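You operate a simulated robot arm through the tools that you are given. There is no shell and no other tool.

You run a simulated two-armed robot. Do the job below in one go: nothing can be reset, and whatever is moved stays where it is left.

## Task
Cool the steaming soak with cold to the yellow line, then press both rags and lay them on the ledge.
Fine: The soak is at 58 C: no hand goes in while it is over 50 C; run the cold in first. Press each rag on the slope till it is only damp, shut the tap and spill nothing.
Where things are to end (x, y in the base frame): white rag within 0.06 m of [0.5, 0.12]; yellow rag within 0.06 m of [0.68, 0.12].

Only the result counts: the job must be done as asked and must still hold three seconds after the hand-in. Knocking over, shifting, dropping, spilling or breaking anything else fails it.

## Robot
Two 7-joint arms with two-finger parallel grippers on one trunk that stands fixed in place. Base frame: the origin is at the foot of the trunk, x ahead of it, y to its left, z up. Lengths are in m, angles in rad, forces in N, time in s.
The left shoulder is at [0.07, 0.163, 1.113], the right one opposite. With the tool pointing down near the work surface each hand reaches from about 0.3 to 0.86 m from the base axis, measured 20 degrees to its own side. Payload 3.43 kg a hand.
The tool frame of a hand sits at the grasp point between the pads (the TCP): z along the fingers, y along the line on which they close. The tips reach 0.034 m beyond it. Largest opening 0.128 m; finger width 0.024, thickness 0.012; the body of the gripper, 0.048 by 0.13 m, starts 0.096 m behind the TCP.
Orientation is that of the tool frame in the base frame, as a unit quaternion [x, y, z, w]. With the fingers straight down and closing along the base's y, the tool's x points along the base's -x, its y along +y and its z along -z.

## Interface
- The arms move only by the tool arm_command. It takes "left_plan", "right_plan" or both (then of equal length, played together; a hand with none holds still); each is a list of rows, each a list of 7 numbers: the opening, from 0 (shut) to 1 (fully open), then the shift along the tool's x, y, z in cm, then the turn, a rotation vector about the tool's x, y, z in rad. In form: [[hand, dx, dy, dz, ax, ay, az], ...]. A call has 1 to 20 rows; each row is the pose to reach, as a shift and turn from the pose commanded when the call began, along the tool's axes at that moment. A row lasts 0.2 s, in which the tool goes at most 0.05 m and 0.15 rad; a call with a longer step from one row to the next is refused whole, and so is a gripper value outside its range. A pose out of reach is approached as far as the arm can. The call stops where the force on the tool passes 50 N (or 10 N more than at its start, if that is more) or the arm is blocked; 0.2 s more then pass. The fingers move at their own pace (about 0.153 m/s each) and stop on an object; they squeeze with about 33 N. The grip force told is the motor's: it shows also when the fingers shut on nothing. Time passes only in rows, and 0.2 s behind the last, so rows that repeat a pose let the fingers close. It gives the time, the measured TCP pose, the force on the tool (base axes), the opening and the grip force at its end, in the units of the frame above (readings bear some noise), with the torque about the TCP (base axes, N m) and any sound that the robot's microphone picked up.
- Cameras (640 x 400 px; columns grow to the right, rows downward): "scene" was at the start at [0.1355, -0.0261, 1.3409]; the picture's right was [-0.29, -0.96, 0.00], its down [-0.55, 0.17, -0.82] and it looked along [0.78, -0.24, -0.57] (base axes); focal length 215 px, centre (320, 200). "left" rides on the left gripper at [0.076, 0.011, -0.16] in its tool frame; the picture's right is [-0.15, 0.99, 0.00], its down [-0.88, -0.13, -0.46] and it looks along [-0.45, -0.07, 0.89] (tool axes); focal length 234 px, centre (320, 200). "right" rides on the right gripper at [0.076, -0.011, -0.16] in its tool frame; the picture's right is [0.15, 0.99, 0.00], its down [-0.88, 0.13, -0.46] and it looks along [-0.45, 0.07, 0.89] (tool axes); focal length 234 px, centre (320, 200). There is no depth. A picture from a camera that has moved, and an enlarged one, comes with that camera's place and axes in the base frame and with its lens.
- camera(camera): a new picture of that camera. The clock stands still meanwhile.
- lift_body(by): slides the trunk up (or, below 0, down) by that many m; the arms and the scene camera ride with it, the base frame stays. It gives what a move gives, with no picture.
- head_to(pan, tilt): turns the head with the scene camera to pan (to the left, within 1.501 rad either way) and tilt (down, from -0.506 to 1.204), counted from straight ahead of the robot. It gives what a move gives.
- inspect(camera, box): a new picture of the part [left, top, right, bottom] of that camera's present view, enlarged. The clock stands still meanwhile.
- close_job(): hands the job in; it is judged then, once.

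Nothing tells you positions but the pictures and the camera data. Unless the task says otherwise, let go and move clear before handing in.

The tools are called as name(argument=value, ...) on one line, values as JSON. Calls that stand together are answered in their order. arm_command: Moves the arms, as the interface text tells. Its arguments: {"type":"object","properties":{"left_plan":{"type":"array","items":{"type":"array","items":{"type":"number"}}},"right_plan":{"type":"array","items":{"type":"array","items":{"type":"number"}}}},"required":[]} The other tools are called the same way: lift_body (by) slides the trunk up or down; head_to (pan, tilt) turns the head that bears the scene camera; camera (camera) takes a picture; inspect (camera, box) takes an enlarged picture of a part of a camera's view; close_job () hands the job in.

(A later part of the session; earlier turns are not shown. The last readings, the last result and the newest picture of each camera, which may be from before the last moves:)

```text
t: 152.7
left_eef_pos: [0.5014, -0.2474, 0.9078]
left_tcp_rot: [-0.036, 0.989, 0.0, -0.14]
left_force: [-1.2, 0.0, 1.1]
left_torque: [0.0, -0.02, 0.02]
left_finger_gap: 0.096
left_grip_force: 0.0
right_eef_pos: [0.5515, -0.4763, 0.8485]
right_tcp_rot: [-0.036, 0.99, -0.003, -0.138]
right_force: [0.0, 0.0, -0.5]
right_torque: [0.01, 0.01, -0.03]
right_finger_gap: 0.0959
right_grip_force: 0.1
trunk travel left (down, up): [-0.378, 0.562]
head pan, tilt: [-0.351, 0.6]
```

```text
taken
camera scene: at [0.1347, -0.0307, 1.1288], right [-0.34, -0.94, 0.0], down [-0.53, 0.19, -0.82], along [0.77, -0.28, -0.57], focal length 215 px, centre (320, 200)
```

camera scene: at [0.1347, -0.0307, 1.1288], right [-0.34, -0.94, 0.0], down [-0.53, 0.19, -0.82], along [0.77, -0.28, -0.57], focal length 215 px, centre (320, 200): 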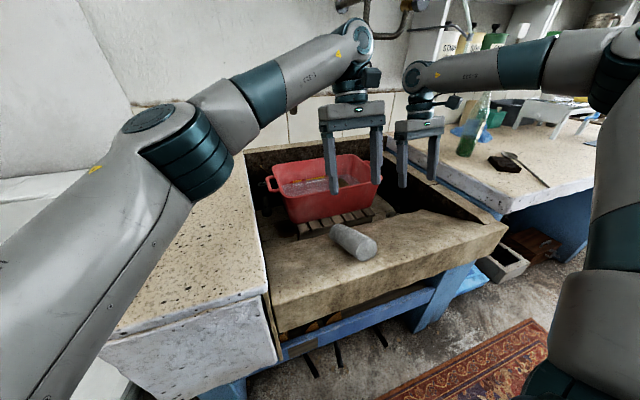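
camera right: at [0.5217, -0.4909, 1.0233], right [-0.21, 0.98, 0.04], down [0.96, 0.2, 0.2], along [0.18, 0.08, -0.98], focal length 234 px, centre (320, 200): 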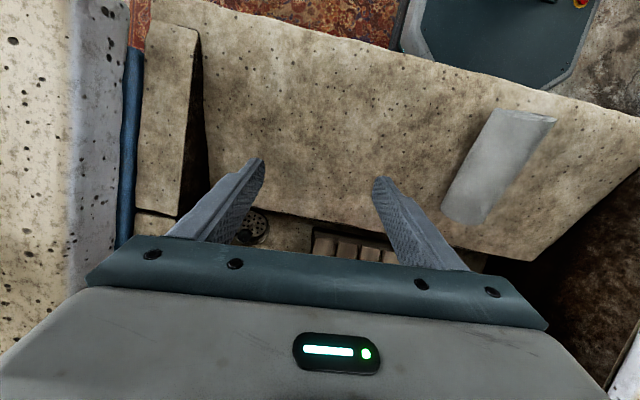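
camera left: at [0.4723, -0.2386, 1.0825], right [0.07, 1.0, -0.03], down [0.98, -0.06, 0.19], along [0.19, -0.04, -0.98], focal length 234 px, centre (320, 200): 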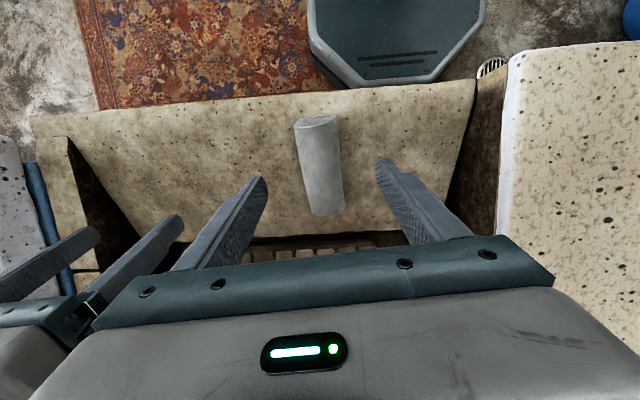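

The left hand is well placed. Descending to the rag and gripping.

arm_command(left_plan=[[0.75, -1.2, 0, 4.3, 0, 0, 0], [0.75, -2.4, 0, 8.6, 0, 0, 0], [0.75, -3.6, 0, 12.9, 0, 0, 0], [0.75, -4.75, 0, 17.0, 0, 0, 0], [0.75, -4.75, 0, 17.0, 0, 0, 0], [0, -4.75, 0, 17.0, 0, 0, 0], [0, -4.75, 0, 17.0, 0, 0, 0], [0, -4.75, 0, 17.0, 0, 0, 0]])

camera(camera="left")

```text
t: 154.5
left_eef_pos: [0.4992, -0.249, 0.7292]
left_tcp_rot: [-0.034, 0.99, 0.001, -0.139]
left_force: [0.7, 0.1, -0.9]
left_torque: [0.0, -0.02, 0.01]
left_finger_gap: 0.059
left_grip_force: 33.2
right_eef_pos: [0.5496, -0.4776, 0.849]
right_tcp_rot: [-0.037, 0.99, -0.003, -0.139]
right_force: [-0.3, 0.4, 0.7]
right_torque: [0.0, 0.02, 0.01]
right_finger_gap: 0.0959
right_grip_force: 0.1
trunk travel left (down, up): [-0.378, 0.562]
head pan, tilt: [-0.351, 0.6]
```

```text
taken
camera left: at [0.4702, -0.2407, 0.9042], right [0.07, 1.0, -0.03], down [0.98, -0.06, 0.19], along [0.19, -0.04, -0.98], focal length 234 px, centre (320, 200)
```

left: 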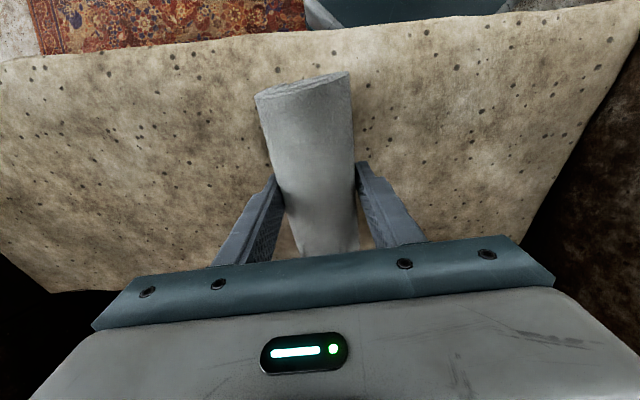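

Gripped (5.9 cm). I'll lift it, level it, and carry it across to above (0.50, 0.12).

arm_command(left_plan=[[0, 1.11, 0, -3.83, 0, -0.056, 0], [0, 2.22, 0, -7.67, 0, -0.112, 0], [0, 3.32, 0, -11.5, 0, -0.168, 0], [0, 4.43, 0, -15.34, 0, -0.224, 0], [0, 5.54, 0, -19.17, 0, -0.28, 0], [0, 5.21, 4.6, -19.22, 0, -0.28, 0], [0, 4.89, 9.2, -19.27, 0, -0.28, 0], [0, 4.56, 13.8, -19.32, 0, -0.28, 0], [0, 4.23, 18.4, -19.37, 0, -0.28, 0], [0, 3.9, 23.0, -19.42, 0, -0.28, 0], [0, 3.58, 27.6, -19.47, 0, -0.28, 0], [0, 3.25, 32.2, -19.52, 0, -0.28, 0], [0, 2.92, 36.8, -19.57, 0, -0.28, 0]])

camera(camera="left")

head_to(pan=0.1, tilt=0.6)

camera(camera="scene")

```text
t: 157.3
left_eef_pos: [0.4991, 0.1215, 0.9269]
left_tcp_rot: [-0.035, 0.999, 0.004, 0.0]
left_force: [-0.4, 0.1, -0.7]
left_torque: [-0.04, -0.02, 0.01]
left_finger_gap: 0.059
left_grip_force: 32.7
right_eef_pos: [0.5505, -0.4753, 0.8509]
right_tcp_rot: [-0.036, 0.99, -0.004, -0.138]
right_force: [-0.4, 0.3, 1.2]
right_torque: [-0.02, 0.02, 0.03]
right_finger_gap: 0.0961
right_grip_force: 0.1
trunk travel left (down, up): [-0.378, 0.562]
head pan, tilt: [-0.351, 0.6]
```

```text
taken
camera left: at [0.4236, 0.1266, 1.0856], right [0.08, 1.0, 0.01], down [0.89, -0.07, 0.46], along [0.45, -0.03, -0.89], focal length 234 px, centre (320, 200)
```

left: 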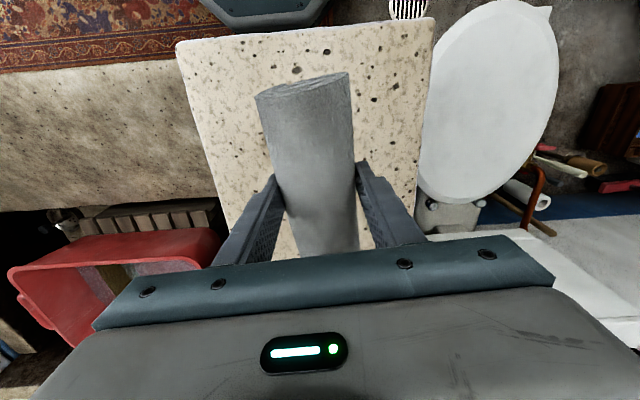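

```text
t: 158.2
left_eef_pos: [0.4999, 0.1203, 0.9266]
left_tcp_rot: [-0.035, 0.999, 0.004, 0.0]
left_force: [0.8, -0.8, -0.1]
left_torque: [-0.01, 0.01, -0.01]
left_finger_gap: 0.0588
left_grip_force: 32.9
right_eef_pos: [0.5497, -0.4762, 0.8488]
right_tcp_rot: [-0.037, 0.99, -0.002, -0.139]
right_force: [0.6, 0.1, 0.0]
right_torque: [0.01, -0.01, 0.01]
right_finger_gap: 0.096
right_grip_force: 0.0
trunk travel left (down, up): [-0.378, 0.562]
head pan, tilt: [0.099, 0.6]
```

```text
taken
camera scene: at [0.1391, 0.0082, 1.1288], right [0.1, -1.0, 0.0], down [-0.56, -0.06, -0.82], along [0.82, 0.08, -0.57], focal length 215 px, centre (320, 200)
```

scene: 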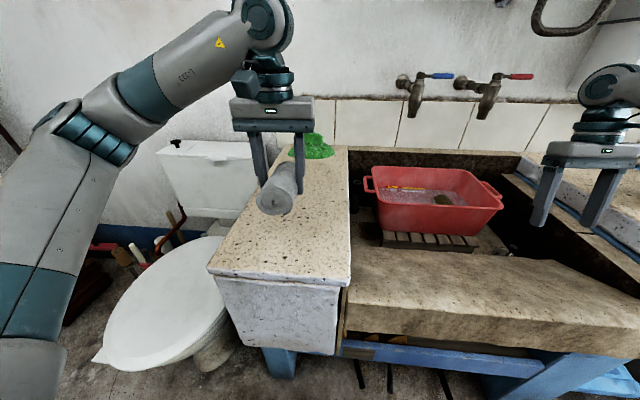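

The rag's centre is over (0.50, 0.12). I'll lower it gently onto the ledge until contact.

arm_command(left_plan=[[0, 0, 0, 4.3, 0, 0, 0], [0, 0, 0, 8.3, 0, 0, 0], [0, 0, 0, 9.2, 0, 0, 0], [0, 0, 0, 9.7, 0, 0, 0]])

```text
t: 159.2
left_eef_pos: [0.498, 0.1215, 0.8357]
left_tcp_rot: [-0.036, 0.999, 0.005, 0.003]
left_force: [2.6, 7.6, 47.9]
left_torque: [0.22, -0.02, -0.35]
left_finger_gap: 0.0597
left_grip_force: 33.6
right_eef_pos: [0.5484, -0.4756, 0.8526]
right_tcp_rot: [-0.036, 0.99, -0.003, -0.138]
right_force: [0.2, 1.1, 0.0]
right_torque: [0.0, 0.02, 0.01]
right_finger_gap: 0.0962
right_grip_force: 0.0
trunk travel left (down, up): [-0.378, 0.562]
head pan, tilt: [0.099, 0.6]
```

It's in contact on the ledge. I'll ease off, open, and look.

arm_command(left_plan=[[0, 0, 0, -0.5, 0, 0, 0], [0.5, 0, 0, -0.5, 0, 0, 0], [0.6, 0, 0, -0.5, 0, 0, 0], [0.75, 0, 0, -0.5, 0, 0, 0], [0.75, 0, 0, -0.5, 0, 0, 0]])

camera(camera="left")

```text
t: 160.4
left_eef_pos: [0.498, 0.1187, 0.8338]
left_tcp_rot: [-0.034, 0.999, 0.005, 0.0]
left_force: [-0.3, -0.4, 0.6]
left_torque: [0.02, 0.0, 0.03]
left_finger_gap: 0.096
left_grip_force: 0.1
right_eef_pos: [0.5516, -0.4764, 0.8498]
right_tcp_rot: [-0.037, 0.99, -0.003, -0.138]
right_force: [0.1, -0.1, -0.8]
right_torque: [-0.05, -0.02, -0.01]
right_finger_gap: 0.096
right_grip_force: 0.0
trunk travel left (down, up): [-0.378, 0.562]
head pan, tilt: [0.099, 0.6]
```

```text
taken
camera left: at [0.4233, 0.1247, 0.9946], right [0.08, 1.0, 0.01], down [0.89, -0.07, 0.45], along [0.45, -0.03, -0.89], focal length 234 px, centre (320, 200)
```

left: 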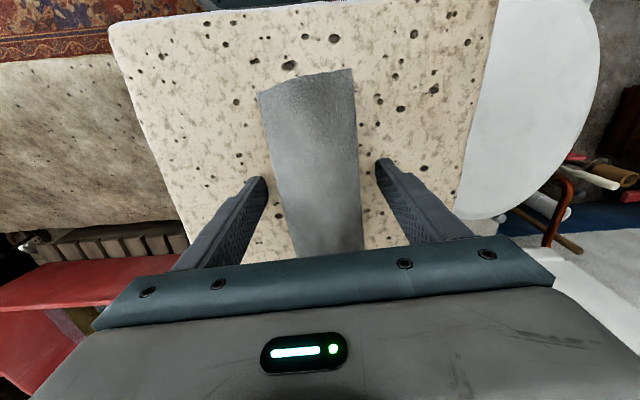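

arm_command(left_plan=[[0.75, 0, 0, -4.0, 0, 0, 0], [0.75, 0, 0, -8.0, 0, 0, 0], [0.75, 0, 0, -12.0, 0, 0, 0], [0.75, 0, 0, -16.0, 0, 0, 0]])

camera(camera="left")

inspect(camera="scene", box=[190, 120, 398, 250])

```text
t: 161.4
left_eef_pos: [0.4974, 0.1167, 0.9972]
left_tcp_rot: [-0.035, 0.999, 0.005, 0.0]
left_force: [-0.6, 0.6, -0.2]
left_torque: [0.02, -0.02, -0.01]
left_finger_gap: 0.0962
left_grip_force: 0.1
right_eef_pos: [0.5497, -0.4766, 0.8513]
right_tcp_rot: [-0.036, 0.99, -0.003, -0.137]
right_force: [0.7, 0.1, 0.1]
right_torque: [0.0, -0.04, 0.0]
right_finger_gap: 0.096
right_grip_force: 0.1
trunk travel left (down, up): [-0.378, 0.562]
head pan, tilt: [0.099, 0.6]
```

```text
taken
camera left: at [0.4203, 0.1219, 1.1571], right [0.08, 1.0, 0.01], down [0.89, -0.07, 0.46], along [0.45, -0.03, -0.89], focal length 234 px, centre (320, 200)
```

left: 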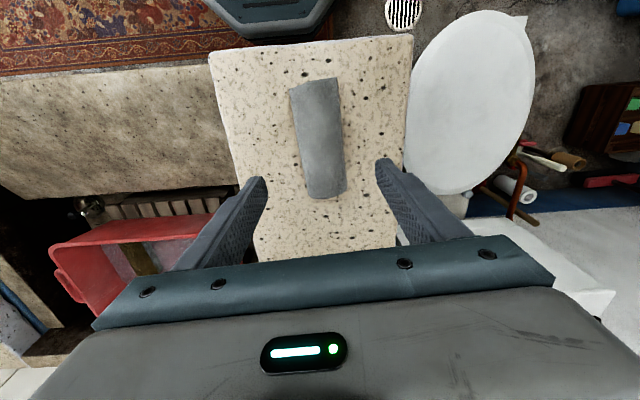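

```text
3.08 times, centred on (294, 185) of scene
camera zoom: at [0.1382, 0.0078, 1.1288], right [0.1, -1.0, 0.0], down [-0.56, -0.06, -0.83], along [0.82, 0.08, -0.56], focal length 662 px, centre (400, 246)
```

zoom: 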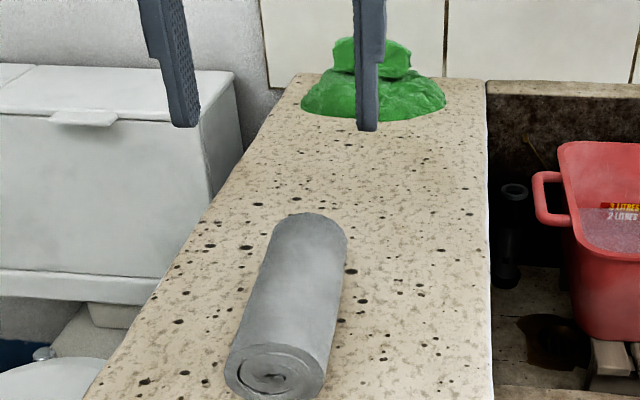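

The white rag is laid at about (0.497, 0.119). I'll park the left hand clear to the left and bring the right hand up with a forward tilt, ready for the yellow rag.

arm_command(left_plan=[[0.75, 0, 0, -3.0, 0, 0, 0], [0.75, 0, 0, -6.0, 0, 0, 0], [0.75, -1.94, 3.87, -6.0, 0, 0, 0], [0.75, -3.9, 7.75, -6.0, 0, 0, 0], [0.75, -5.83, 11.6, -6.0, 0, 0, 0], [0.75, -7.8, 15.5, -6.0, 0, 0, 0], [0.75, -9.7, 19.4, -6.0, 0, 0, 0], [0.75, -11.66, 23.24, -6.0, 0, 0, 0]], right_plan=[[0.75, 0.33, 0, -1.15, 0, -0.132, 0], [0.75, 0.66, 0, -2.3, 0, -0.264, 0], [0.75, 0.99, 0, -3.46, 0, -0.396, 0], [0.75, 1.32, 0, -4.6, 0, -0.528, 0], [0.75, 1.65, 0, -5.77, 0, -0.66, 0], [0.75, 1.65, 0, -5.77, 0, -0.66, 0], [0.75, 1.65, 0, -5.77, 0, -0.66, 0], [0.75, 1.65, 0, -5.77, 0, -0.66, 0]])

head_to(pan=-0.4, tilt=0.5)

camera(camera="scene")

camera(camera="right")

```text
t: 163.2
left_eef_pos: [0.6021, 0.361, 1.0583]
left_tcp_rot: [-0.033, 0.999, 0.005, -0.001]
left_force: [0.1, -0.8, -0.3]
left_torque: [-0.03, 0.02, 0.01]
left_finger_gap: 0.0961
left_grip_force: 0.0
right_eef_pos: [0.5508, -0.4742, 0.9092]
right_tcp_rot: [-0.036, 0.981, 0.008, 0.191]
right_force: [-0.2, 0.4, 0.5]
right_torque: [-0.03, 0.05, 0.02]
right_finger_gap: 0.0958
right_grip_force: 0.0
trunk travel left (down, up): [-0.378, 0.562]
head pan, tilt: [0.099, 0.6]
```

```text
t: 164.2
left_eef_pos: [0.6017, 0.3604, 1.0597]
left_tcp_rot: [-0.035, 0.999, 0.004, 0.0]
left_force: [-0.4, 0.7, 0.0]
left_torque: [-0.04, 0.03, 0.01]
left_finger_gap: 0.0961
left_grip_force: 0.0
right_eef_pos: [0.5506, -0.4746, 0.9087]
right_tcp_rot: [-0.036, 0.981, 0.009, 0.19]
right_force: [0.1, -0.1, -0.9]
right_torque: [0.04, -0.02, 0.03]
right_finger_gap: 0.0959
right_grip_force: 0.1
trunk travel left (down, up): [-0.378, 0.562]
head pan, tilt: [-0.4, 0.499]
```

```text
taken
camera scene: at [0.1349, -0.0359, 1.1379], right [-0.39, -0.92, 0.0], down [-0.44, 0.19, -0.88], along [0.81, -0.34, -0.48], focal length 215 px, centre (320, 200)
```

scene: 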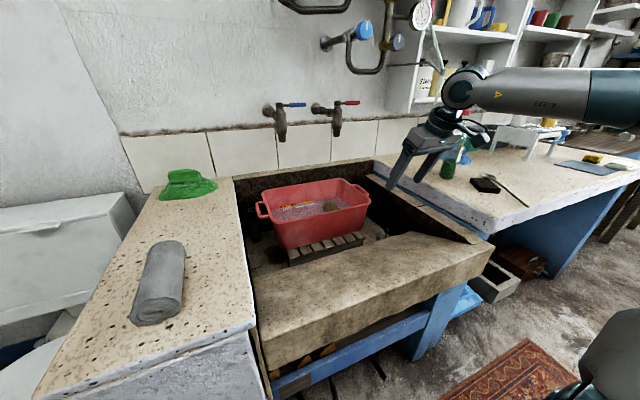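

```text
taken
camera right: at [0.4215, -0.4964, 1.0288], right [-0.21, 0.98, -0.05], down [0.64, 0.17, 0.75], along [0.74, 0.12, -0.66], focal length 234 px, centre (320, 200)
```

right: 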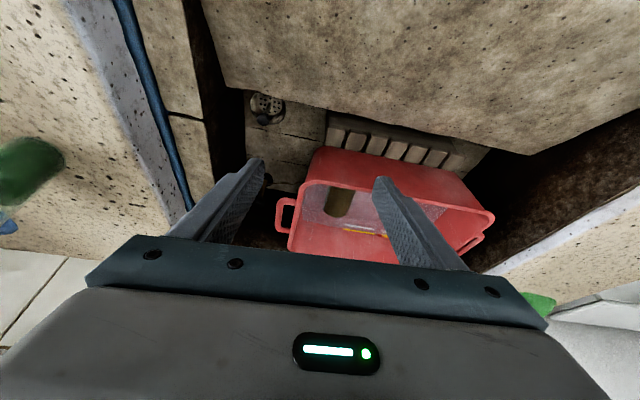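

The white rag is lying still on the ledge. Now the right hand moves over the yellow rag near (0.79, −0.383), fingers parted about 8 cm.

arm_command(right_plan=[[0.64, -3.6, 1.22, 1.98, 0.005, 0, 0.011], [0.64, -7.2, 2.45, 3.95, 0.009, 0, 0.023], [0.64, -10.84, 3.68, 5.93, 0.014, 0, 0.034], [0.64, -14.45, 4.9, 7.9, 0.018, 0, 0.046], [0.64, -18.07, 6.12, 9.88, 0.023, 0, 0.057], [0.64, -21.68, 7.35, 11.86, 0.0276, 0, 0.0686]])

camera(camera="right")

camera(camera="scene")

```text
t: 165.6
left_eef_pos: [0.6038, 0.3601, 1.0584]
left_tcp_rot: [-0.036, 0.999, 0.005, -0.001]
left_force: [-0.1, -0.2, -0.8]
left_torque: [0.0, 0.05, 0.0]
left_finger_gap: 0.0959
left_grip_force: 0.0
right_eef_pos: [0.7945, -0.3854, 0.8817]
right_tcp_rot: [0.001, 0.982, 0.002, 0.189]
right_force: [-0.9, -0.4, 0.4]
right_torque: [0.0, 0.05, 0.03]
right_finger_gap: 0.0818
right_grip_force: 0.0
trunk travel left (down, up): [-0.378, 0.562]
head pan, tilt: [-0.4, 0.499]
```

```text
taken
camera right: at [0.6647, -0.397, 1.001], right [-0.13, 0.99, -0.05], down [0.65, 0.13, 0.75], along [0.75, 0.07, -0.66], focal length 234 px, centre (320, 200)
```

right: 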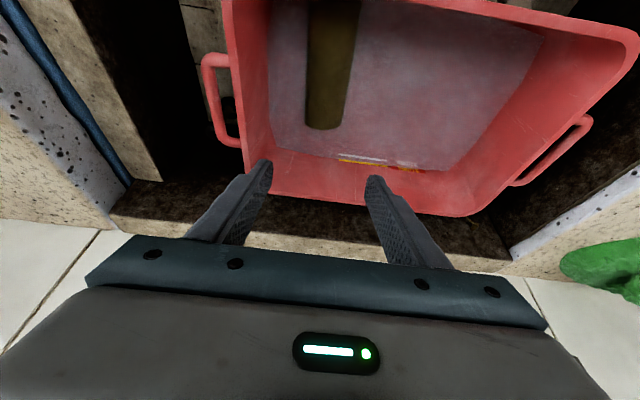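

```text
taken
camera scene: at [0.1367, -0.0359, 1.1376], right [-0.39, -0.92, 0.0], down [-0.44, 0.19, -0.88], along [0.81, -0.34, -0.48], focal length 215 px, centre (320, 200)
```

scene: 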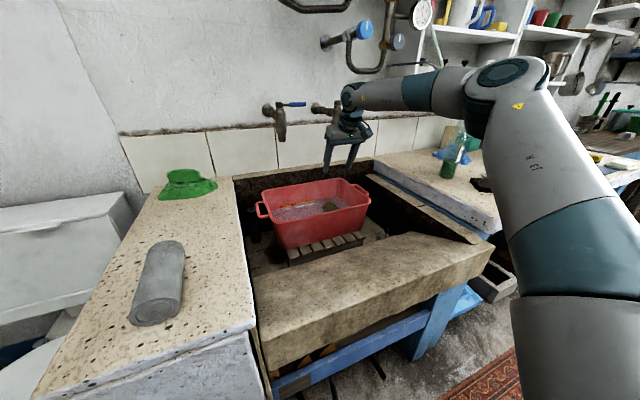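

Well placed over the yellow rag. Lowering with the trunk in two stages.

lift_body(by=-0.16)

camera(camera="right")

```text
t: 167.4
left_eef_pos: [0.6014, 0.3603, 0.8995]
left_tcp_rot: [-0.035, 0.999, 0.004, 0.0]
left_force: [-0.1, -0.2, 0.2]
left_torque: [-0.03, -0.03, -0.02]
left_finger_gap: 0.096
left_grip_force: 0.2
right_eef_pos: [0.7926, -0.3854, 0.7232]
right_tcp_rot: [0.001, 0.982, 0.001, 0.191]
right_force: [0.4, -0.1, 0.1]
right_torque: [-0.01, -0.02, -0.03]
right_finger_gap: 0.0818
right_grip_force: 0.0
trunk travel left (down, up): [-0.218, 0.722]
head pan, tilt: [-0.4, 0.499]
```

```text
taken
camera right: at [0.6625, -0.397, 0.8428], right [-0.13, 0.99, -0.05], down [0.65, 0.13, 0.75], along [0.75, 0.07, -0.66], focal length 234 px, centre (320, 200)
```

right: 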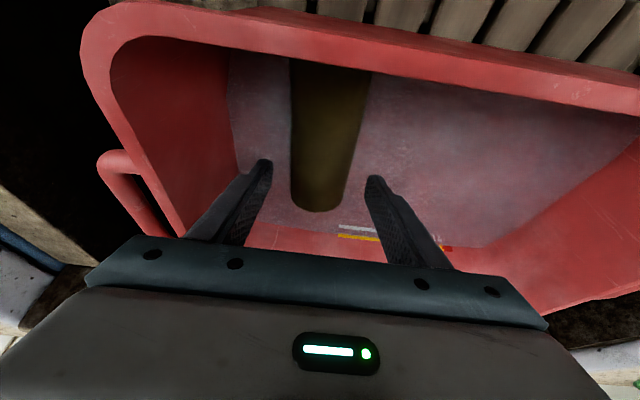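

lift_body(by=-0.054)

arm_command(right_plan=[[0.64, 0, 0, 0, 0, 0, 0], [0, 0, 0, 0, 0, 0, 0], [0, 0, 0, 0, 0, 0, 0], [0, 0, 0, 0, 0, 0, 0], [0, 0, 0, 0, 0, 0, 0]])

lift_body(by=0.02)

camera(camera="right")

```text
t: 168.3
left_eef_pos: [0.6012, 0.3596, 0.8469]
left_tcp_rot: [-0.035, 0.999, 0.004, 0.0]
left_force: [-0.5, 0.6, 0.0]
left_torque: [-0.02, 0.0, -0.01]
left_finger_gap: 0.0961
left_grip_force: 0.1
right_eef_pos: [0.7942, -0.3849, 0.6689]
right_tcp_rot: [0.0, 0.982, 0.001, 0.19]
right_force: [-0.5, 0.3, 0.3]
right_torque: [0.0, -0.01, -0.02]
right_finger_gap: 0.0818
right_grip_force: 0.2
trunk travel left (down, up): [-0.164, 0.776]
head pan, tilt: [-0.4, 0.499]
```

```text
t: 169.6
left_eef_pos: [0.6027, 0.3598, 0.8446]
left_tcp_rot: [-0.035, 0.999, 0.004, 0.0]
left_force: [0.3, -0.5, -0.2]
left_torque: [-0.01, 0.02, -0.01]
left_finger_gap: 0.0961
left_grip_force: 0.1
right_eef_pos: [0.7938, -0.3863, 0.6689]
right_tcp_rot: [0.001, 0.982, 0.002, 0.19]
right_force: [0.4, -0.1, 0.9]
right_torque: [-0.05, 0.01, 0.08]
right_finger_gap: 0.0597
right_grip_force: 32.8
trunk travel left (down, up): [-0.164, 0.776]
head pan, tilt: [-0.4, 0.499]
```

```text
t: 170.2
left_eef_pos: [0.6017, 0.3605, 0.8655]
left_tcp_rot: [-0.035, 0.999, 0.005, -0.001]
left_force: [0.4, -0.6, -0.7]
left_torque: [0.02, 0.05, 0.0]
left_finger_gap: 0.096
left_grip_force: 0.1
right_eef_pos: [0.7938, -0.3846, 0.6878]
right_tcp_rot: [0.0, 0.982, 0.002, 0.189]
right_force: [0.0, 0.1, -1.1]
right_torque: [-0.02, 0.01, -0.02]
right_finger_gap: 0.0598
right_grip_force: 33.1
trunk travel left (down, up): [-0.184, 0.756]
head pan, tilt: [-0.4, 0.499]
```

```text
taken
camera right: at [0.663, -0.3971, 0.808], right [-0.13, 0.99, -0.05], down [0.65, 0.13, 0.75], along [0.75, 0.07, -0.66], focal length 234 px, centre (320, 200)
```

right: 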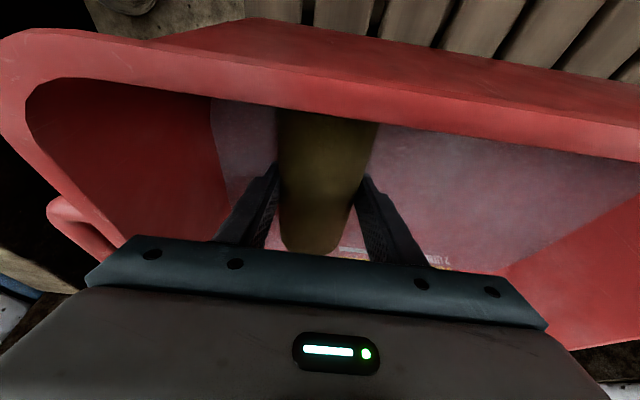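

The yellow rag is held (6.0 cm). Raising it clear and letting it drain over the basin.

lift_body(by=0.16)

arm_command(right_plan=[[0, 0, 0, -1, 0, 0, 0], [0, 0, 0, -1, 0, 0, 0], [0, 0, 0, -1, 0, 0, 0], [0, 0, 0, -1, 0, 0, 0], [0, 0, 0, -1, 0, 0, 0], [0, 0, 0, -1, 0, 0, 0]])

camera(camera="right")

camera(camera="scene")

```text
t: 172.1
left_eef_pos: [0.6021, 0.3602, 1.0253]
left_tcp_rot: [-0.035, 0.999, 0.005, 0.0]
left_force: [0.5, 0.5, 0.5]
left_torque: [0.01, 0.08, -0.03]
left_finger_gap: 0.096
left_grip_force: 0.1
right_eef_pos: [0.793, -0.3851, 0.8492]
right_tcp_rot: [0.001, 0.982, 0.001, 0.191]
right_force: [-0.9, 0.0, -1.0]
right_torque: [-0.03, 0.0, -0.04]
right_finger_gap: 0.0596
right_grip_force: 33.0
trunk travel left (down, up): [-0.344, 0.596]
head pan, tilt: [-0.4, 0.499]
```

```text
t: 173.4
left_eef_pos: [0.601, 0.36, 1.0257]
left_tcp_rot: [-0.035, 0.999, 0.005, -0.001]
left_force: [-0.6, 0.3, 0.8]
left_torque: [0.0, 0.01, -0.01]
left_finger_gap: 0.0959
left_grip_force: 0.0
right_eef_pos: [0.7892, -0.3852, 0.8583]
right_tcp_rot: [0.0, 0.982, 0.002, 0.19]
right_force: [-1.0, -0.1, -1.2]
right_torque: [0.02, -0.03, 0.0]
right_finger_gap: 0.0593
right_grip_force: 33.4
trunk travel left (down, up): [-0.344, 0.596]
head pan, tilt: [-0.4, 0.499]
```

```text
taken
camera right: at [0.659, -0.3969, 0.9771], right [-0.13, 0.99, -0.05], down [0.65, 0.13, 0.75], along [0.75, 0.07, -0.66], focal length 234 px, centre (320, 200)
```

right: 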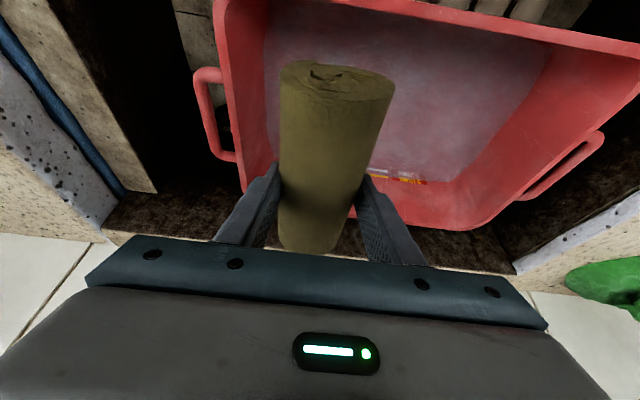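

```text
taken
camera scene: at [0.1351, -0.036, 1.1039], right [-0.39, -0.92, 0.0], down [-0.44, 0.19, -0.88], along [0.81, -0.34, -0.48], focal length 215 px, centre (320, 200)
```

scene: 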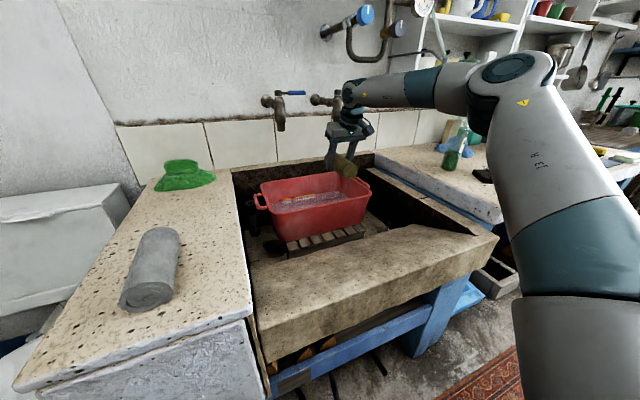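

The yellow rag is dark olive (wet). I'll carry it over to above the slope and pitch it to match.

arm_command(right_plan=[[0, 3.82, 1.76, -1.38, 0, 0.04, 0], [0, 7.64, 3.51, -2.75, 0, 0.08, 0], [0, 11.46, 5.27, -4.13, 0, 0.12, 0], [0, 15.27, 7.03, -5.5, 0, 0.16, 0], [0, 19.1, 8.79, -6.88, 0, 0.2, 0], [0, 22.9, 10.54, -8.25, 0, 0.24, 0], [0, 26.73, 12.3, -9.63, 0, 0.28, 0]])

camera(camera="right")

```text
t: 175.1
left_eef_pos: [0.6007, 0.3601, 1.0256]
left_tcp_rot: [-0.035, 0.999, 0.004, -0.001]
left_force: [-0.7, -1.0, 0.2]
left_torque: [0.01, -0.02, 0.01]
left_finger_gap: 0.096
left_grip_force: 0.1
right_eef_pos: [0.5034, -0.2605, 0.8448]
right_tcp_rot: [0.0, 0.999, 0.0, 0.051]
right_force: [0.3, -1.1, -1.7]
right_torque: [-0.01, -0.01, 0.04]
right_finger_gap: 0.0593
right_grip_force: 33.5
trunk travel left (down, up): [-0.344, 0.596]
head pan, tilt: [-0.4, 0.499]
```

```text
taken
camera right: at [0.411, -0.2721, 0.9948], right [-0.14, 0.99, -0.01], down [0.83, 0.13, 0.54], along [0.54, 0.07, -0.84], focal length 234 px, centre (320, 200)
```

right: 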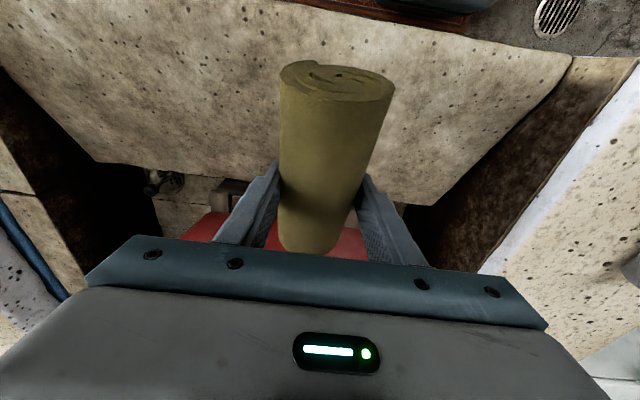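

arm_command(right_plan=[[0, 0.55, 0, 4.0, 0, 0, 0], [0, 1.1, 0, 8.0, 0, 0, 0], [0, 1.6, 0, 11.0, 0, 0, 0], [0, 1.65, 0, 11.4, 0, 0, 0], [0, 1.68, 0, 11.7, 0, 0, 0]])

camera(camera="right")

```text
t: 176.2
left_eef_pos: [0.6014, 0.3599, 1.0262]
left_tcp_rot: [-0.034, 0.999, 0.005, 0.001]
left_force: [-0.6, -0.7, 0.5]
left_torque: [0.02, 0.01, -0.03]
left_finger_gap: 0.0959
left_grip_force: 0.1
right_eef_pos: [0.4996, -0.2621, 0.7301]
right_tcp_rot: [0.001, 0.999, 0.002, 0.052]
right_force: [3.4, -3.7, 7.1]
right_torque: [-0.13, 0.67, 0.4]
right_finger_gap: 0.059
right_grip_force: 32.5
trunk travel left (down, up): [-0.344, 0.596]
head pan, tilt: [-0.4, 0.499]
```

```text
taken
camera right: at [0.4072, -0.2731, 0.8808], right [-0.14, 0.99, -0.01], down [0.83, 0.13, 0.54], along [0.54, 0.07, -0.84], focal length 234 px, centre (320, 200)
```

right: 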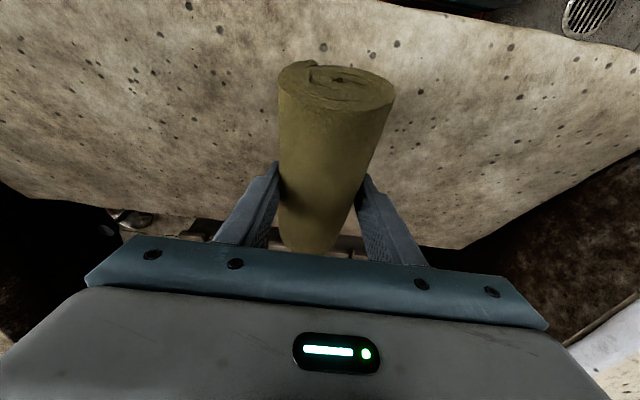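

Near end touching. I'll add a little pitch so it lies flush and press down in small steps.

arm_command(right_plan=[[0, 0, 0, -0.2, 0, 0.05, 0], [0, 0, 0, 0.1, 0, 0.05, 0], [0, 0, 0, 0.3, 0, 0.05, 0], [0, 0, 0, 0.45, 0, 0.05, 0]])

arm_command(right_plan=[[0, 0, 0, 0, 0, 0, 0], [0, 0, 0, 0, 0, 0, 0], [0, 0, 0, 0, 0, 0, 0], [0, 0, 0, 0, 0, 0, 0], [0, 0, 0, 0, 0, 0, 0]])

camera(camera="right")

```text
t: 177.2
left_eef_pos: [0.6036, 0.3608, 1.0258]
left_tcp_rot: [-0.035, 0.999, 0.004, 0.0]
left_force: [0.1, 0.6, 0.5]
left_torque: [-0.06, 0.01, -0.02]
left_finger_gap: 0.0959
left_grip_force: 0.2
right_eef_pos: [0.5016, -0.2616, 0.7264]
right_tcp_rot: [0.001, 1.0, 0.001, 0.026]
right_force: [0.2, 0.7, -0.9]
right_torque: [-0.02, 0.0, 0.0]
right_finger_gap: 0.0593
right_grip_force: 32.9
trunk travel left (down, up): [-0.344, 0.596]
head pan, tilt: [-0.4, 0.499]
```

```text
t: 178.4
left_eef_pos: [0.6006, 0.3604, 1.0259]
left_tcp_rot: [-0.035, 0.999, 0.004, 0.0]
left_force: [-0.2, 0.0, -0.1]
left_torque: [0.03, 0.0, 0.01]
left_finger_gap: 0.0964
left_grip_force: 0.0
right_eef_pos: [0.5011, -0.261, 0.7259]
right_tcp_rot: [0.0, 1.0, 0.002, 0.027]
right_force: [-0.5, -0.3, -0.7]
right_torque: [0.02, -0.01, 0.0]
right_finger_gap: 0.0587
right_grip_force: 33.1
trunk travel left (down, up): [-0.344, 0.596]
head pan, tilt: [-0.4, 0.499]
```

```text
taken
camera right: at [0.4165, -0.2729, 0.8811], right [-0.14, 0.99, 0.0], down [0.86, 0.13, 0.5], along [0.5, 0.07, -0.86], focal length 234 px, centre (320, 200)
```

right: 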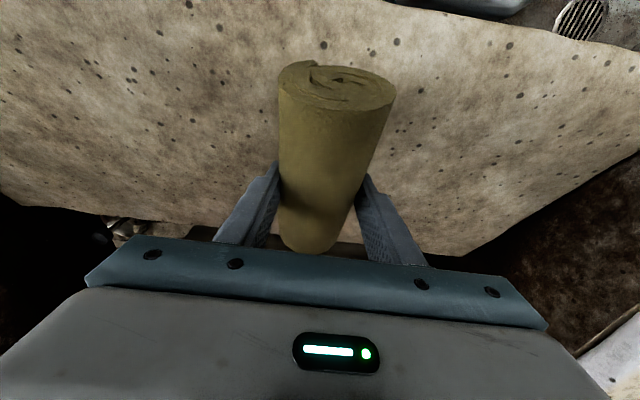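

arm_command(right_plan=[[0, 0, 0, 0.15, 0, 0, 0], [0, 0, 0, 0.3, 0, 0, 0], [0, 0, 0, 0.45, 0, 0, 0], [0, 0, 0, 0.55, 0, 0, 0]])

```text
t: 179.4
left_eef_pos: [0.6012, 0.3611, 1.0266]
left_tcp_rot: [-0.035, 0.999, 0.004, 0.001]
left_force: [-0.7, 0.2, -0.1]
left_torque: [0.01, 0.0, -0.01]
left_finger_gap: 0.0961
left_grip_force: 0.1
right_eef_pos: [0.502, -0.2607, 0.7221]
right_tcp_rot: [0.001, 1.0, 0.001, 0.029]
right_force: [1.9, -2.6, 20.5]
right_torque: [-0.17, 0.04, -0.04]
right_finger_gap: 0.059
right_grip_force: 32.9
trunk travel left (down, up): [-0.344, 0.596]
head pan, tilt: [-0.4, 0.499]
```

It's flush at 20 N with no twist. I'll increase to about 40 N and hold.

arm_command(right_plan=[[0, 0, 0, 0.06, 0, 0, 0], [0, 0, 0, 0.12, 0, 0, 0], [0, 0, 0, 0.12, 0, 0, 0], [0, 0, 0, 0.12, 0, 0, 0], [0, 0, 0, 0.12, 0, 0, 0]])

inspect(camera="right", box=[260, 60, 420, 260])

```text
t: 180.7
left_eef_pos: [0.6011, 0.3602, 1.0269]
left_tcp_rot: [-0.035, 0.999, 0.004, 0.0]
left_force: [1.0, 0.2, -0.4]
left_torque: [0.01, 0.05, 0.02]
left_finger_gap: 0.096
left_grip_force: 0.1
right_eef_pos: [0.5015, -0.2605, 0.7206]
right_tcp_rot: [0.001, 1.0, 0.002, 0.028]
right_force: [14.5, -4.3, 38.6]
right_torque: [0.02, -0.17, 0.27]
right_finger_gap: 0.0588
right_grip_force: 33.0
trunk travel left (down, up): [-0.344, 0.596]
head pan, tilt: [-0.4, 0.499]
```

```text
2.00 times, centred on (340, 160) of right
camera zoom: at [0.4171, -0.2724, 0.8759], right [-0.15, 0.99, -0.01], down [0.85, 0.13, 0.51], along [0.5, 0.07, -0.86], focal length 468 px, centre (280, 280)
```

zoom: 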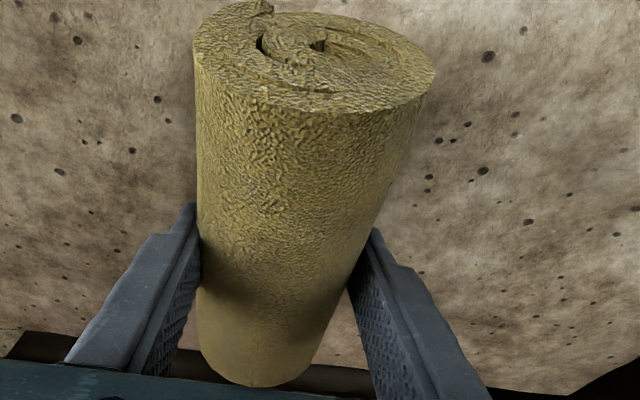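

About 39 N of press now and the colour is brightening. Holding for several seconds.

arm_command(right_plan=[[0, 0, 0, 0, 0, 0, 0], [0, 0, 0, 0, 0, 0, 0], [0, 0, 0, 0, 0, 0, 0], [0, 0, 0, 0, 0, 0, 0], [0, 0, 0, 0, 0, 0, 0], [0, 0, 0, 0, 0, 0, 0], [0, 0, 0, 0, 0, 0, 0], [0, 0, 0, 0, 0, 0, 0], [0, 0, 0, 0, 0, 0, 0], [0, 0, 0, 0, 0, 0, 0], [0, 0, 0, 0, 0, 0, 0], [0, 0, 0, 0, 0, 0, 0], [0, 0, 0, 0, 0, 0, 0], [0, 0, 0, 0, 0, 0, 0], [0, 0, 0, 0, 0, 0, 0], [0, 0, 0, 0, 0, 0, 0], [0, 0, 0, 0, 0, 0, 0], [0, 0, 0, 0, 0, 0, 0], [0, 0, 0, 0, 0, 0, 0], [0, 0, 0, 0, 0, 0, 0]])

inspect(camera="right", box=[260, 60, 420, 260])

arm_command(right_plan=[[0, 0, 0, 0, 0, 0, 0], [0, 0, 0, 0, 0, 0, 0], [0, 0, 0, 0, 0, 0, 0], [0, 0, 0, 0, 0, 0, 0], [0, 0, 0, 0, 0, 0, 0], [0, 0, 0, 0, 0, 0, 0], [0, 0, 0, 0, 0, 0, 0], [0, 0, 0, 0, 0, 0, 0], [0, 0, 0, 0, 0, 0, 0], [0, 0, 0, 0, 0, 0, 0], [0, 0, 0, 0, 0, 0, 0], [0, 0, 0, 0, 0, 0, 0], [0, 0, 0, 0, 0, 0, 0], [0, 0, 0, 0, 0, 0, 0], [0, 0, 0, 0, 0, 0, 0], [0, 0, 0, 0, 0, 0, 0], [0, 0, 0, 0, 0, 0, 0], [0, 0, 0, 0, 0, 0, 0], [0, 0, 0, 0, 0, 0, 0], [0, 0, 0, 0, 0, 0, 0]])

inspect(camera="right", box=[260, 60, 420, 260])

```text
t: 184.8
left_eef_pos: [0.6008, 0.3616, 1.0257]
left_tcp_rot: [-0.035, 0.999, 0.004, 0.0]
left_force: [1.0, 1.1, -0.1]
left_torque: [0.02, -0.01, -0.01]
left_finger_gap: 0.0958
left_grip_force: 0.0
right_eef_pos: [0.501, -0.2607, 0.7193]
right_tcp_rot: [0.001, 1.0, 0.0, 0.027]
right_force: [12.9, 0.7, 26.3]
right_torque: [0.09, -0.1, 0.15]
right_finger_gap: 0.0593
right_grip_force: 33.5
trunk travel left (down, up): [-0.344, 0.596]
head pan, tilt: [-0.4, 0.499]
```

```text
2.00 times, centred on (340, 160) of right
camera zoom: at [0.4169, -0.2725, 0.8748], right [-0.15, 0.99, -0.01], down [0.85, 0.13, 0.5], along [0.5, 0.07, -0.86], focal length 468 px, centre (280, 280)
```

zoom: 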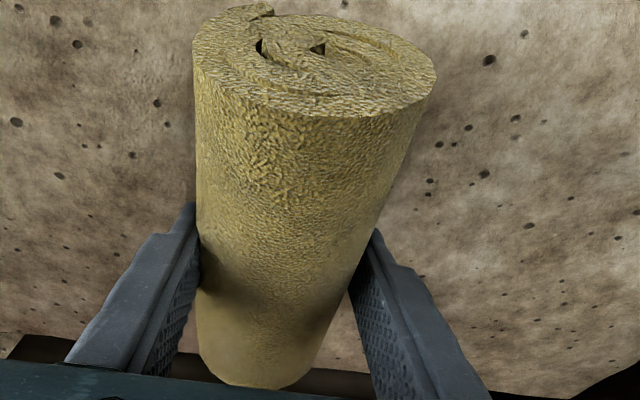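

```text
t: 189.1
left_eef_pos: [0.6018, 0.3614, 1.0254]
left_tcp_rot: [-0.035, 0.999, 0.005, 0.0]
left_force: [0.0, -1.0, 0.9]
left_torque: [-0.01, -0.01, 0.01]
left_finger_gap: 0.0959
left_grip_force: 0.1
right_eef_pos: [0.502, -0.2611, 0.7187]
right_tcp_rot: [0.001, 1.0, 0.001, 0.026]
right_force: [1.9, 1.3, 5.5]
right_torque: [-0.08, -0.01, -0.12]
right_finger_gap: 0.0588
right_grip_force: 32.9
trunk travel left (down, up): [-0.344, 0.596]
head pan, tilt: [-0.4, 0.499]
```

```text
2.00 times, centred on (340, 160) of right
camera zoom: at [0.4172, -0.2732, 0.8742], right [-0.14, 0.99, -0.01], down [0.86, 0.13, 0.5], along [0.5, 0.07, -0.86], focal length 468 px, centre (280, 280)
```

zoom: 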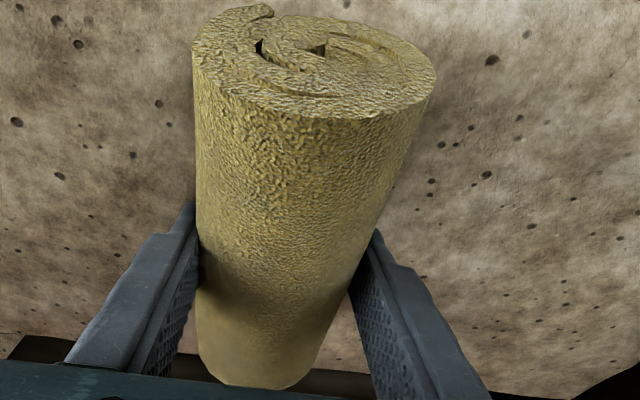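

The press eased off to 5 N as the grip settled, so I'll push down again to be sure it's fully pressed.

arm_command(right_plan=[[0, 0, 0, 0.1, 0, 0, 0], [0, 0, 0, 0.2, 0, 0, 0], [0, 0, 0, 0.28, 0, 0, 0], [0, 0, 0, 0.28, 0, 0, 0]])

arm_command(right_plan=[[0, 0, 0, 0, 0, 0, 0], [0, 0, 0, 0, 0, 0, 0], [0, 0, 0, 0, 0, 0, 0], [0, 0, 0, 0, 0, 0, 0], [0, 0, 0, 0, 0, 0, 0], [0, 0, 0, 0, 0, 0, 0], [0, 0, 0, 0, 0, 0, 0], [0, 0, 0, 0, 0, 0, 0], [0, 0, 0, 0, 0, 0, 0], [0, 0, 0, 0, 0, 0, 0]])

inspect(camera="right", box=[260, 60, 420, 260])

```text
t: 190.1
left_eef_pos: [0.6007, 0.361, 1.0267]
left_tcp_rot: [-0.034, 0.999, 0.005, 0.001]
left_force: [-1.2, 0.4, 0.4]
left_torque: [0.03, 0.01, 0.02]
left_finger_gap: 0.0961
left_grip_force: 0.1
right_eef_pos: [0.5024, -0.2609, 0.7188]
right_tcp_rot: [0.001, 1.0, 0.0, 0.028]
right_force: [5.3, -8.8, 28.7]
right_torque: [-0.25, 0.06, 0.22]
right_finger_gap: 0.0589
right_grip_force: 32.8
trunk travel left (down, up): [-0.344, 0.596]
head pan, tilt: [-0.4, 0.499]
```

```text
t: 192.2
left_eef_pos: [0.6008, 0.3607, 1.0267]
left_tcp_rot: [-0.035, 0.999, 0.004, 0.001]
left_force: [-0.1, -0.1, 0.3]
left_torque: [0.0, 0.0, 0.05]
left_finger_gap: 0.0959
left_grip_force: 0.0
right_eef_pos: [0.5022, -0.2604, 0.7181]
right_tcp_rot: [0.001, 1.0, 0.001, 0.028]
right_force: [17.5, -8.3, 37.7]
right_torque: [-1.03, -0.16, 0.75]
right_finger_gap: 0.0591
right_grip_force: 32.3
trunk travel left (down, up): [-0.344, 0.596]
head pan, tilt: [-0.4, 0.499]
```

```text
2.00 times, centred on (340, 160) of right
camera zoom: at [0.4171, -0.2719, 0.8729], right [-0.15, 0.99, -0.01], down [0.85, 0.13, 0.5], along [0.5, 0.07, -0.86], focal length 468 px, centre (280, 280)
```

zoom: 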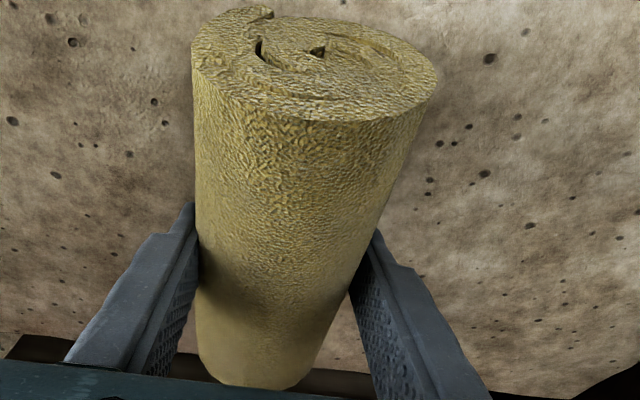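

arm_command(right_plan=[[0, 0, 0, 0, 0, 0, 0], [0, 0, 0, 0, 0, 0, 0], [0, 0, 0, 0, 0, 0, 0], [0, 0, 0, 0, 0, 0, 0], [0, 0, 0, 0, 0, 0, 0], [0, 0, 0, 0, 0, 0, 0], [0, 0, 0, 0, 0, 0, 0], [0, 0, 0, 0, 0, 0, 0], [0, 0, 0, 0, 0, 0, 0], [0, 0, 0, 0, 0, 0, 0], [0, 0, 0, 0, 0, 0, 0], [0, 0, 0, 0, 0, 0, 0], [0, 0, 0, 0, 0, 0, 0], [0, 0, 0, 0, 0, 0, 0], [0, 0, 0, 0, 0, 0, 0], [0, 0, 0, 0, 0, 0, 0], [0, 0, 0, 0, 0, 0, 0], [0, 0, 0, 0, 0, 0, 0], [0, 0, 0, 0, 0, 0, 0], [0, 0, 0, 0, 0, 0, 0]])

inspect(camera="right", box=[260, 60, 420, 260])

inspect(camera="scene", box=[260, 150, 468, 280])

```text
t: 196.4
left_eef_pos: [0.6012, 0.3607, 1.0256]
left_tcp_rot: [-0.035, 0.999, 0.005, 0.001]
left_force: [-0.5, 0.3, 0.0]
left_torque: [0.0, 0.0, -0.03]
left_finger_gap: 0.0959
left_grip_force: 0.1
right_eef_pos: [0.5022, -0.2603, 0.7178]
right_tcp_rot: [0.001, 1.0, 0.001, 0.028]
right_force: [18.6, -6.2, 37.6]
right_torque: [-1.33, -0.22, 0.64]
right_finger_gap: 0.0591
right_grip_force: 33.5
trunk travel left (down, up): [-0.344, 0.596]
head pan, tilt: [-0.4, 0.499]
```

```text
2.00 times, centred on (340, 160) of right
camera zoom: at [0.4172, -0.2718, 0.8729], right [-0.14, 0.99, -0.01], down [0.85, 0.13, 0.5], along [0.5, 0.07, -0.86], focal length 468 px, centre (280, 280)
```

zoom: 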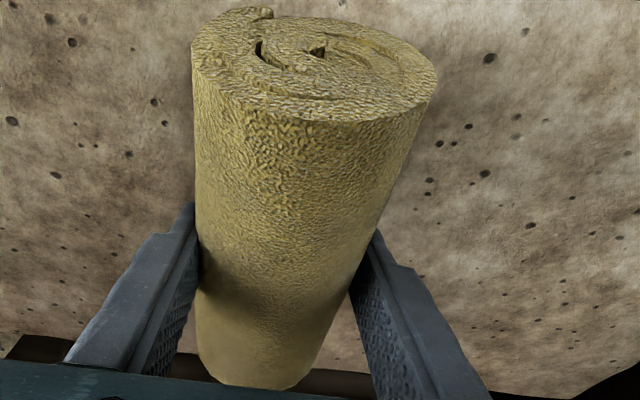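

```text
3.08 times, centred on (364, 215) of scene
camera zoom: at [0.1337, -0.0348, 1.1042], right [-0.39, -0.92, 0.0], down [-0.44, 0.19, -0.88], along [0.81, -0.34, -0.48], focal length 662 px, centre (185, 154)
```

zoom: 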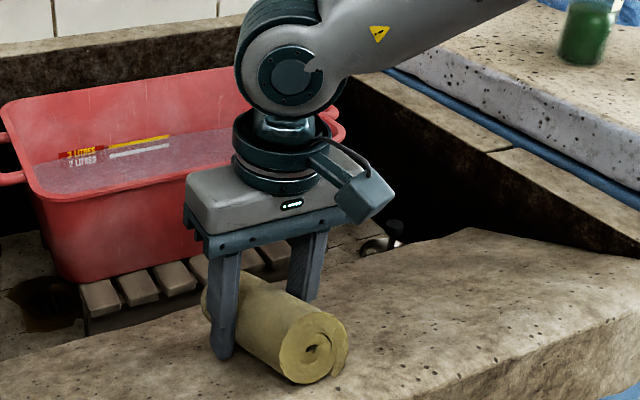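

Colour is stable. To be sure the load went through the rag rather than the fingertips, I'll re-grip it 1 cm higher and press once more.

arm_command(right_plan=[[0, 0, 0, -0.3, 0, 0, 0], [0.5, 0, 0, -0.3, 0, 0, 0], [0.64, 0, 0, -0.4, 0, 0, 0], [0.64, 0, 0, -1.2, 0, 0, 0], [0.64, 0, 0, -1.2, 0, 0, 0], [0, 0, 0, -1.2, 0, 0, 0], [0, 0, 0, -1.2, 0, 0, 0], [0, 0, 0, -1.2, 0, 0, 0]])

camera(camera="right")

```text
t: 198.2
left_eef_pos: [0.6011, 0.3606, 1.0251]
left_tcp_rot: [-0.035, 0.999, 0.005, 0.0]
left_force: [-0.4, 0.1, 0.1]
left_torque: [-0.01, -0.02, -0.01]
left_finger_gap: 0.0959
left_grip_force: 0.0
right_eef_pos: [0.5006, -0.2606, 0.7288]
right_tcp_rot: [0.001, 1.0, 0.002, 0.026]
right_force: [-0.2, -0.2, -0.6]
right_torque: [0.0, 0.0, -0.02]
right_finger_gap: 0.0591
right_grip_force: 33.4
trunk travel left (down, up): [-0.344, 0.596]
head pan, tilt: [-0.4, 0.499]
```

```text
taken
camera right: at [0.4162, -0.2724, 0.8839], right [-0.14, 0.99, 0.0], down [0.86, 0.13, 0.5], along [0.5, 0.07, -0.86], focal length 234 px, centre (320, 200)
```

right: 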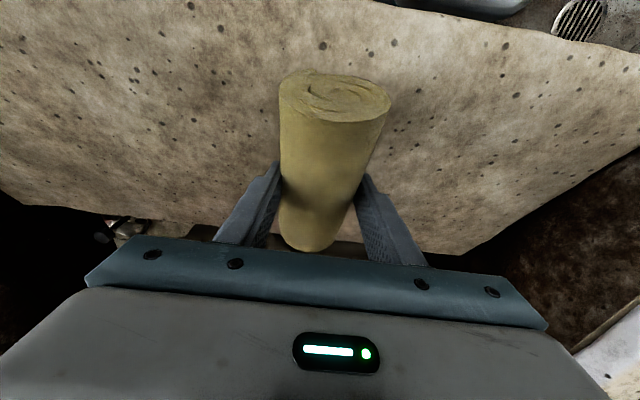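

arm_command(right_plan=[[0, 0, 0, 0.1, 0, 0, 0], [0, 0, 0, 0.2, 0, 0, 0], [0, 0, 0, 0.28, 0, 0, 0], [0, 0, 0, 0.28, 0, 0, 0], [0, 0, 0, 0.28, 0, 0, 0]])

arm_command(right_plan=[[0, 0, 0, 0, 0, 0, 0], [0, 0, 0, 0, 0, 0, 0], [0, 0, 0, 0, 0, 0, 0], [0, 0, 0, 0, 0, 0, 0], [0, 0, 0, 0, 0, 0, 0], [0, 0, 0, 0, 0, 0, 0], [0, 0, 0, 0, 0, 0, 0], [0, 0, 0, 0, 0, 0, 0], [0, 0, 0, 0, 0, 0, 0], [0, 0, 0, 0, 0, 0, 0], [0, 0, 0, 0, 0, 0, 0], [0, 0, 0, 0, 0, 0, 0], [0, 0, 0, 0, 0, 0, 0], [0, 0, 0, 0, 0, 0, 0], [0, 0, 0, 0, 0, 0, 0]])

inspect(camera="right", box=[260, 60, 420, 260])

```text
t: 199.4
left_eef_pos: [0.6006, 0.3607, 1.0258]
left_tcp_rot: [-0.035, 0.999, 0.005, -0.001]
left_force: [0.4, 0.4, 0.2]
left_torque: [-0.02, 0.0, 0.01]
left_finger_gap: 0.0962
left_grip_force: 0.0
right_eef_pos: [0.5015, -0.2604, 0.7281]
right_tcp_rot: [0.0, 1.0, 0.002, 0.028]
right_force: [7.0, -1.0, 14.9]
right_torque: [-0.01, -0.1, 0.2]
right_finger_gap: 0.0592
right_grip_force: 33.0
trunk travel left (down, up): [-0.344, 0.596]
head pan, tilt: [-0.4, 0.499]
```

```text
t: 202.7
left_eef_pos: [0.6014, 0.3605, 1.0248]
left_tcp_rot: [-0.035, 0.999, 0.005, -0.001]
left_force: [0.9, 0.6, -0.4]
left_torque: [-0.04, -0.01, 0.0]
left_finger_gap: 0.096
left_grip_force: 0.1
right_eef_pos: [0.5001, -0.2619, 0.7268]
right_tcp_rot: [0.0, 1.0, 0.0, 0.026]
right_force: [11.4, 1.3, 21.6]
right_torque: [0.07, -0.17, 0.14]
right_finger_gap: 0.0591
right_grip_force: 32.7
trunk travel left (down, up): [-0.344, 0.596]
head pan, tilt: [-0.4, 0.499]
```

```text
2.00 times, centred on (340, 160) of right
camera zoom: at [0.4157, -0.2721, 0.8817], right [-0.15, 0.99, -0.01], down [0.85, 0.13, 0.5], along [0.5, 0.07, -0.86], focal length 468 px, centre (280, 280)
```

zoom: 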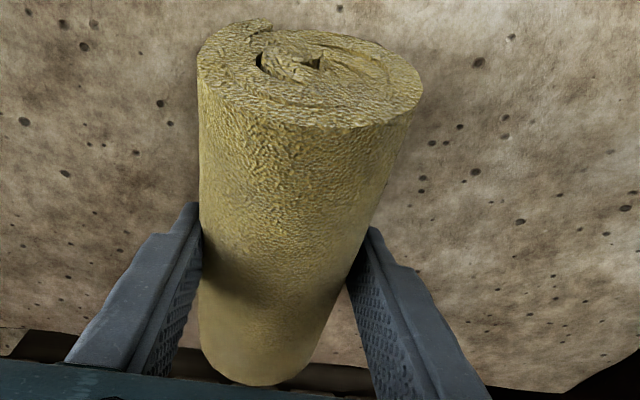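

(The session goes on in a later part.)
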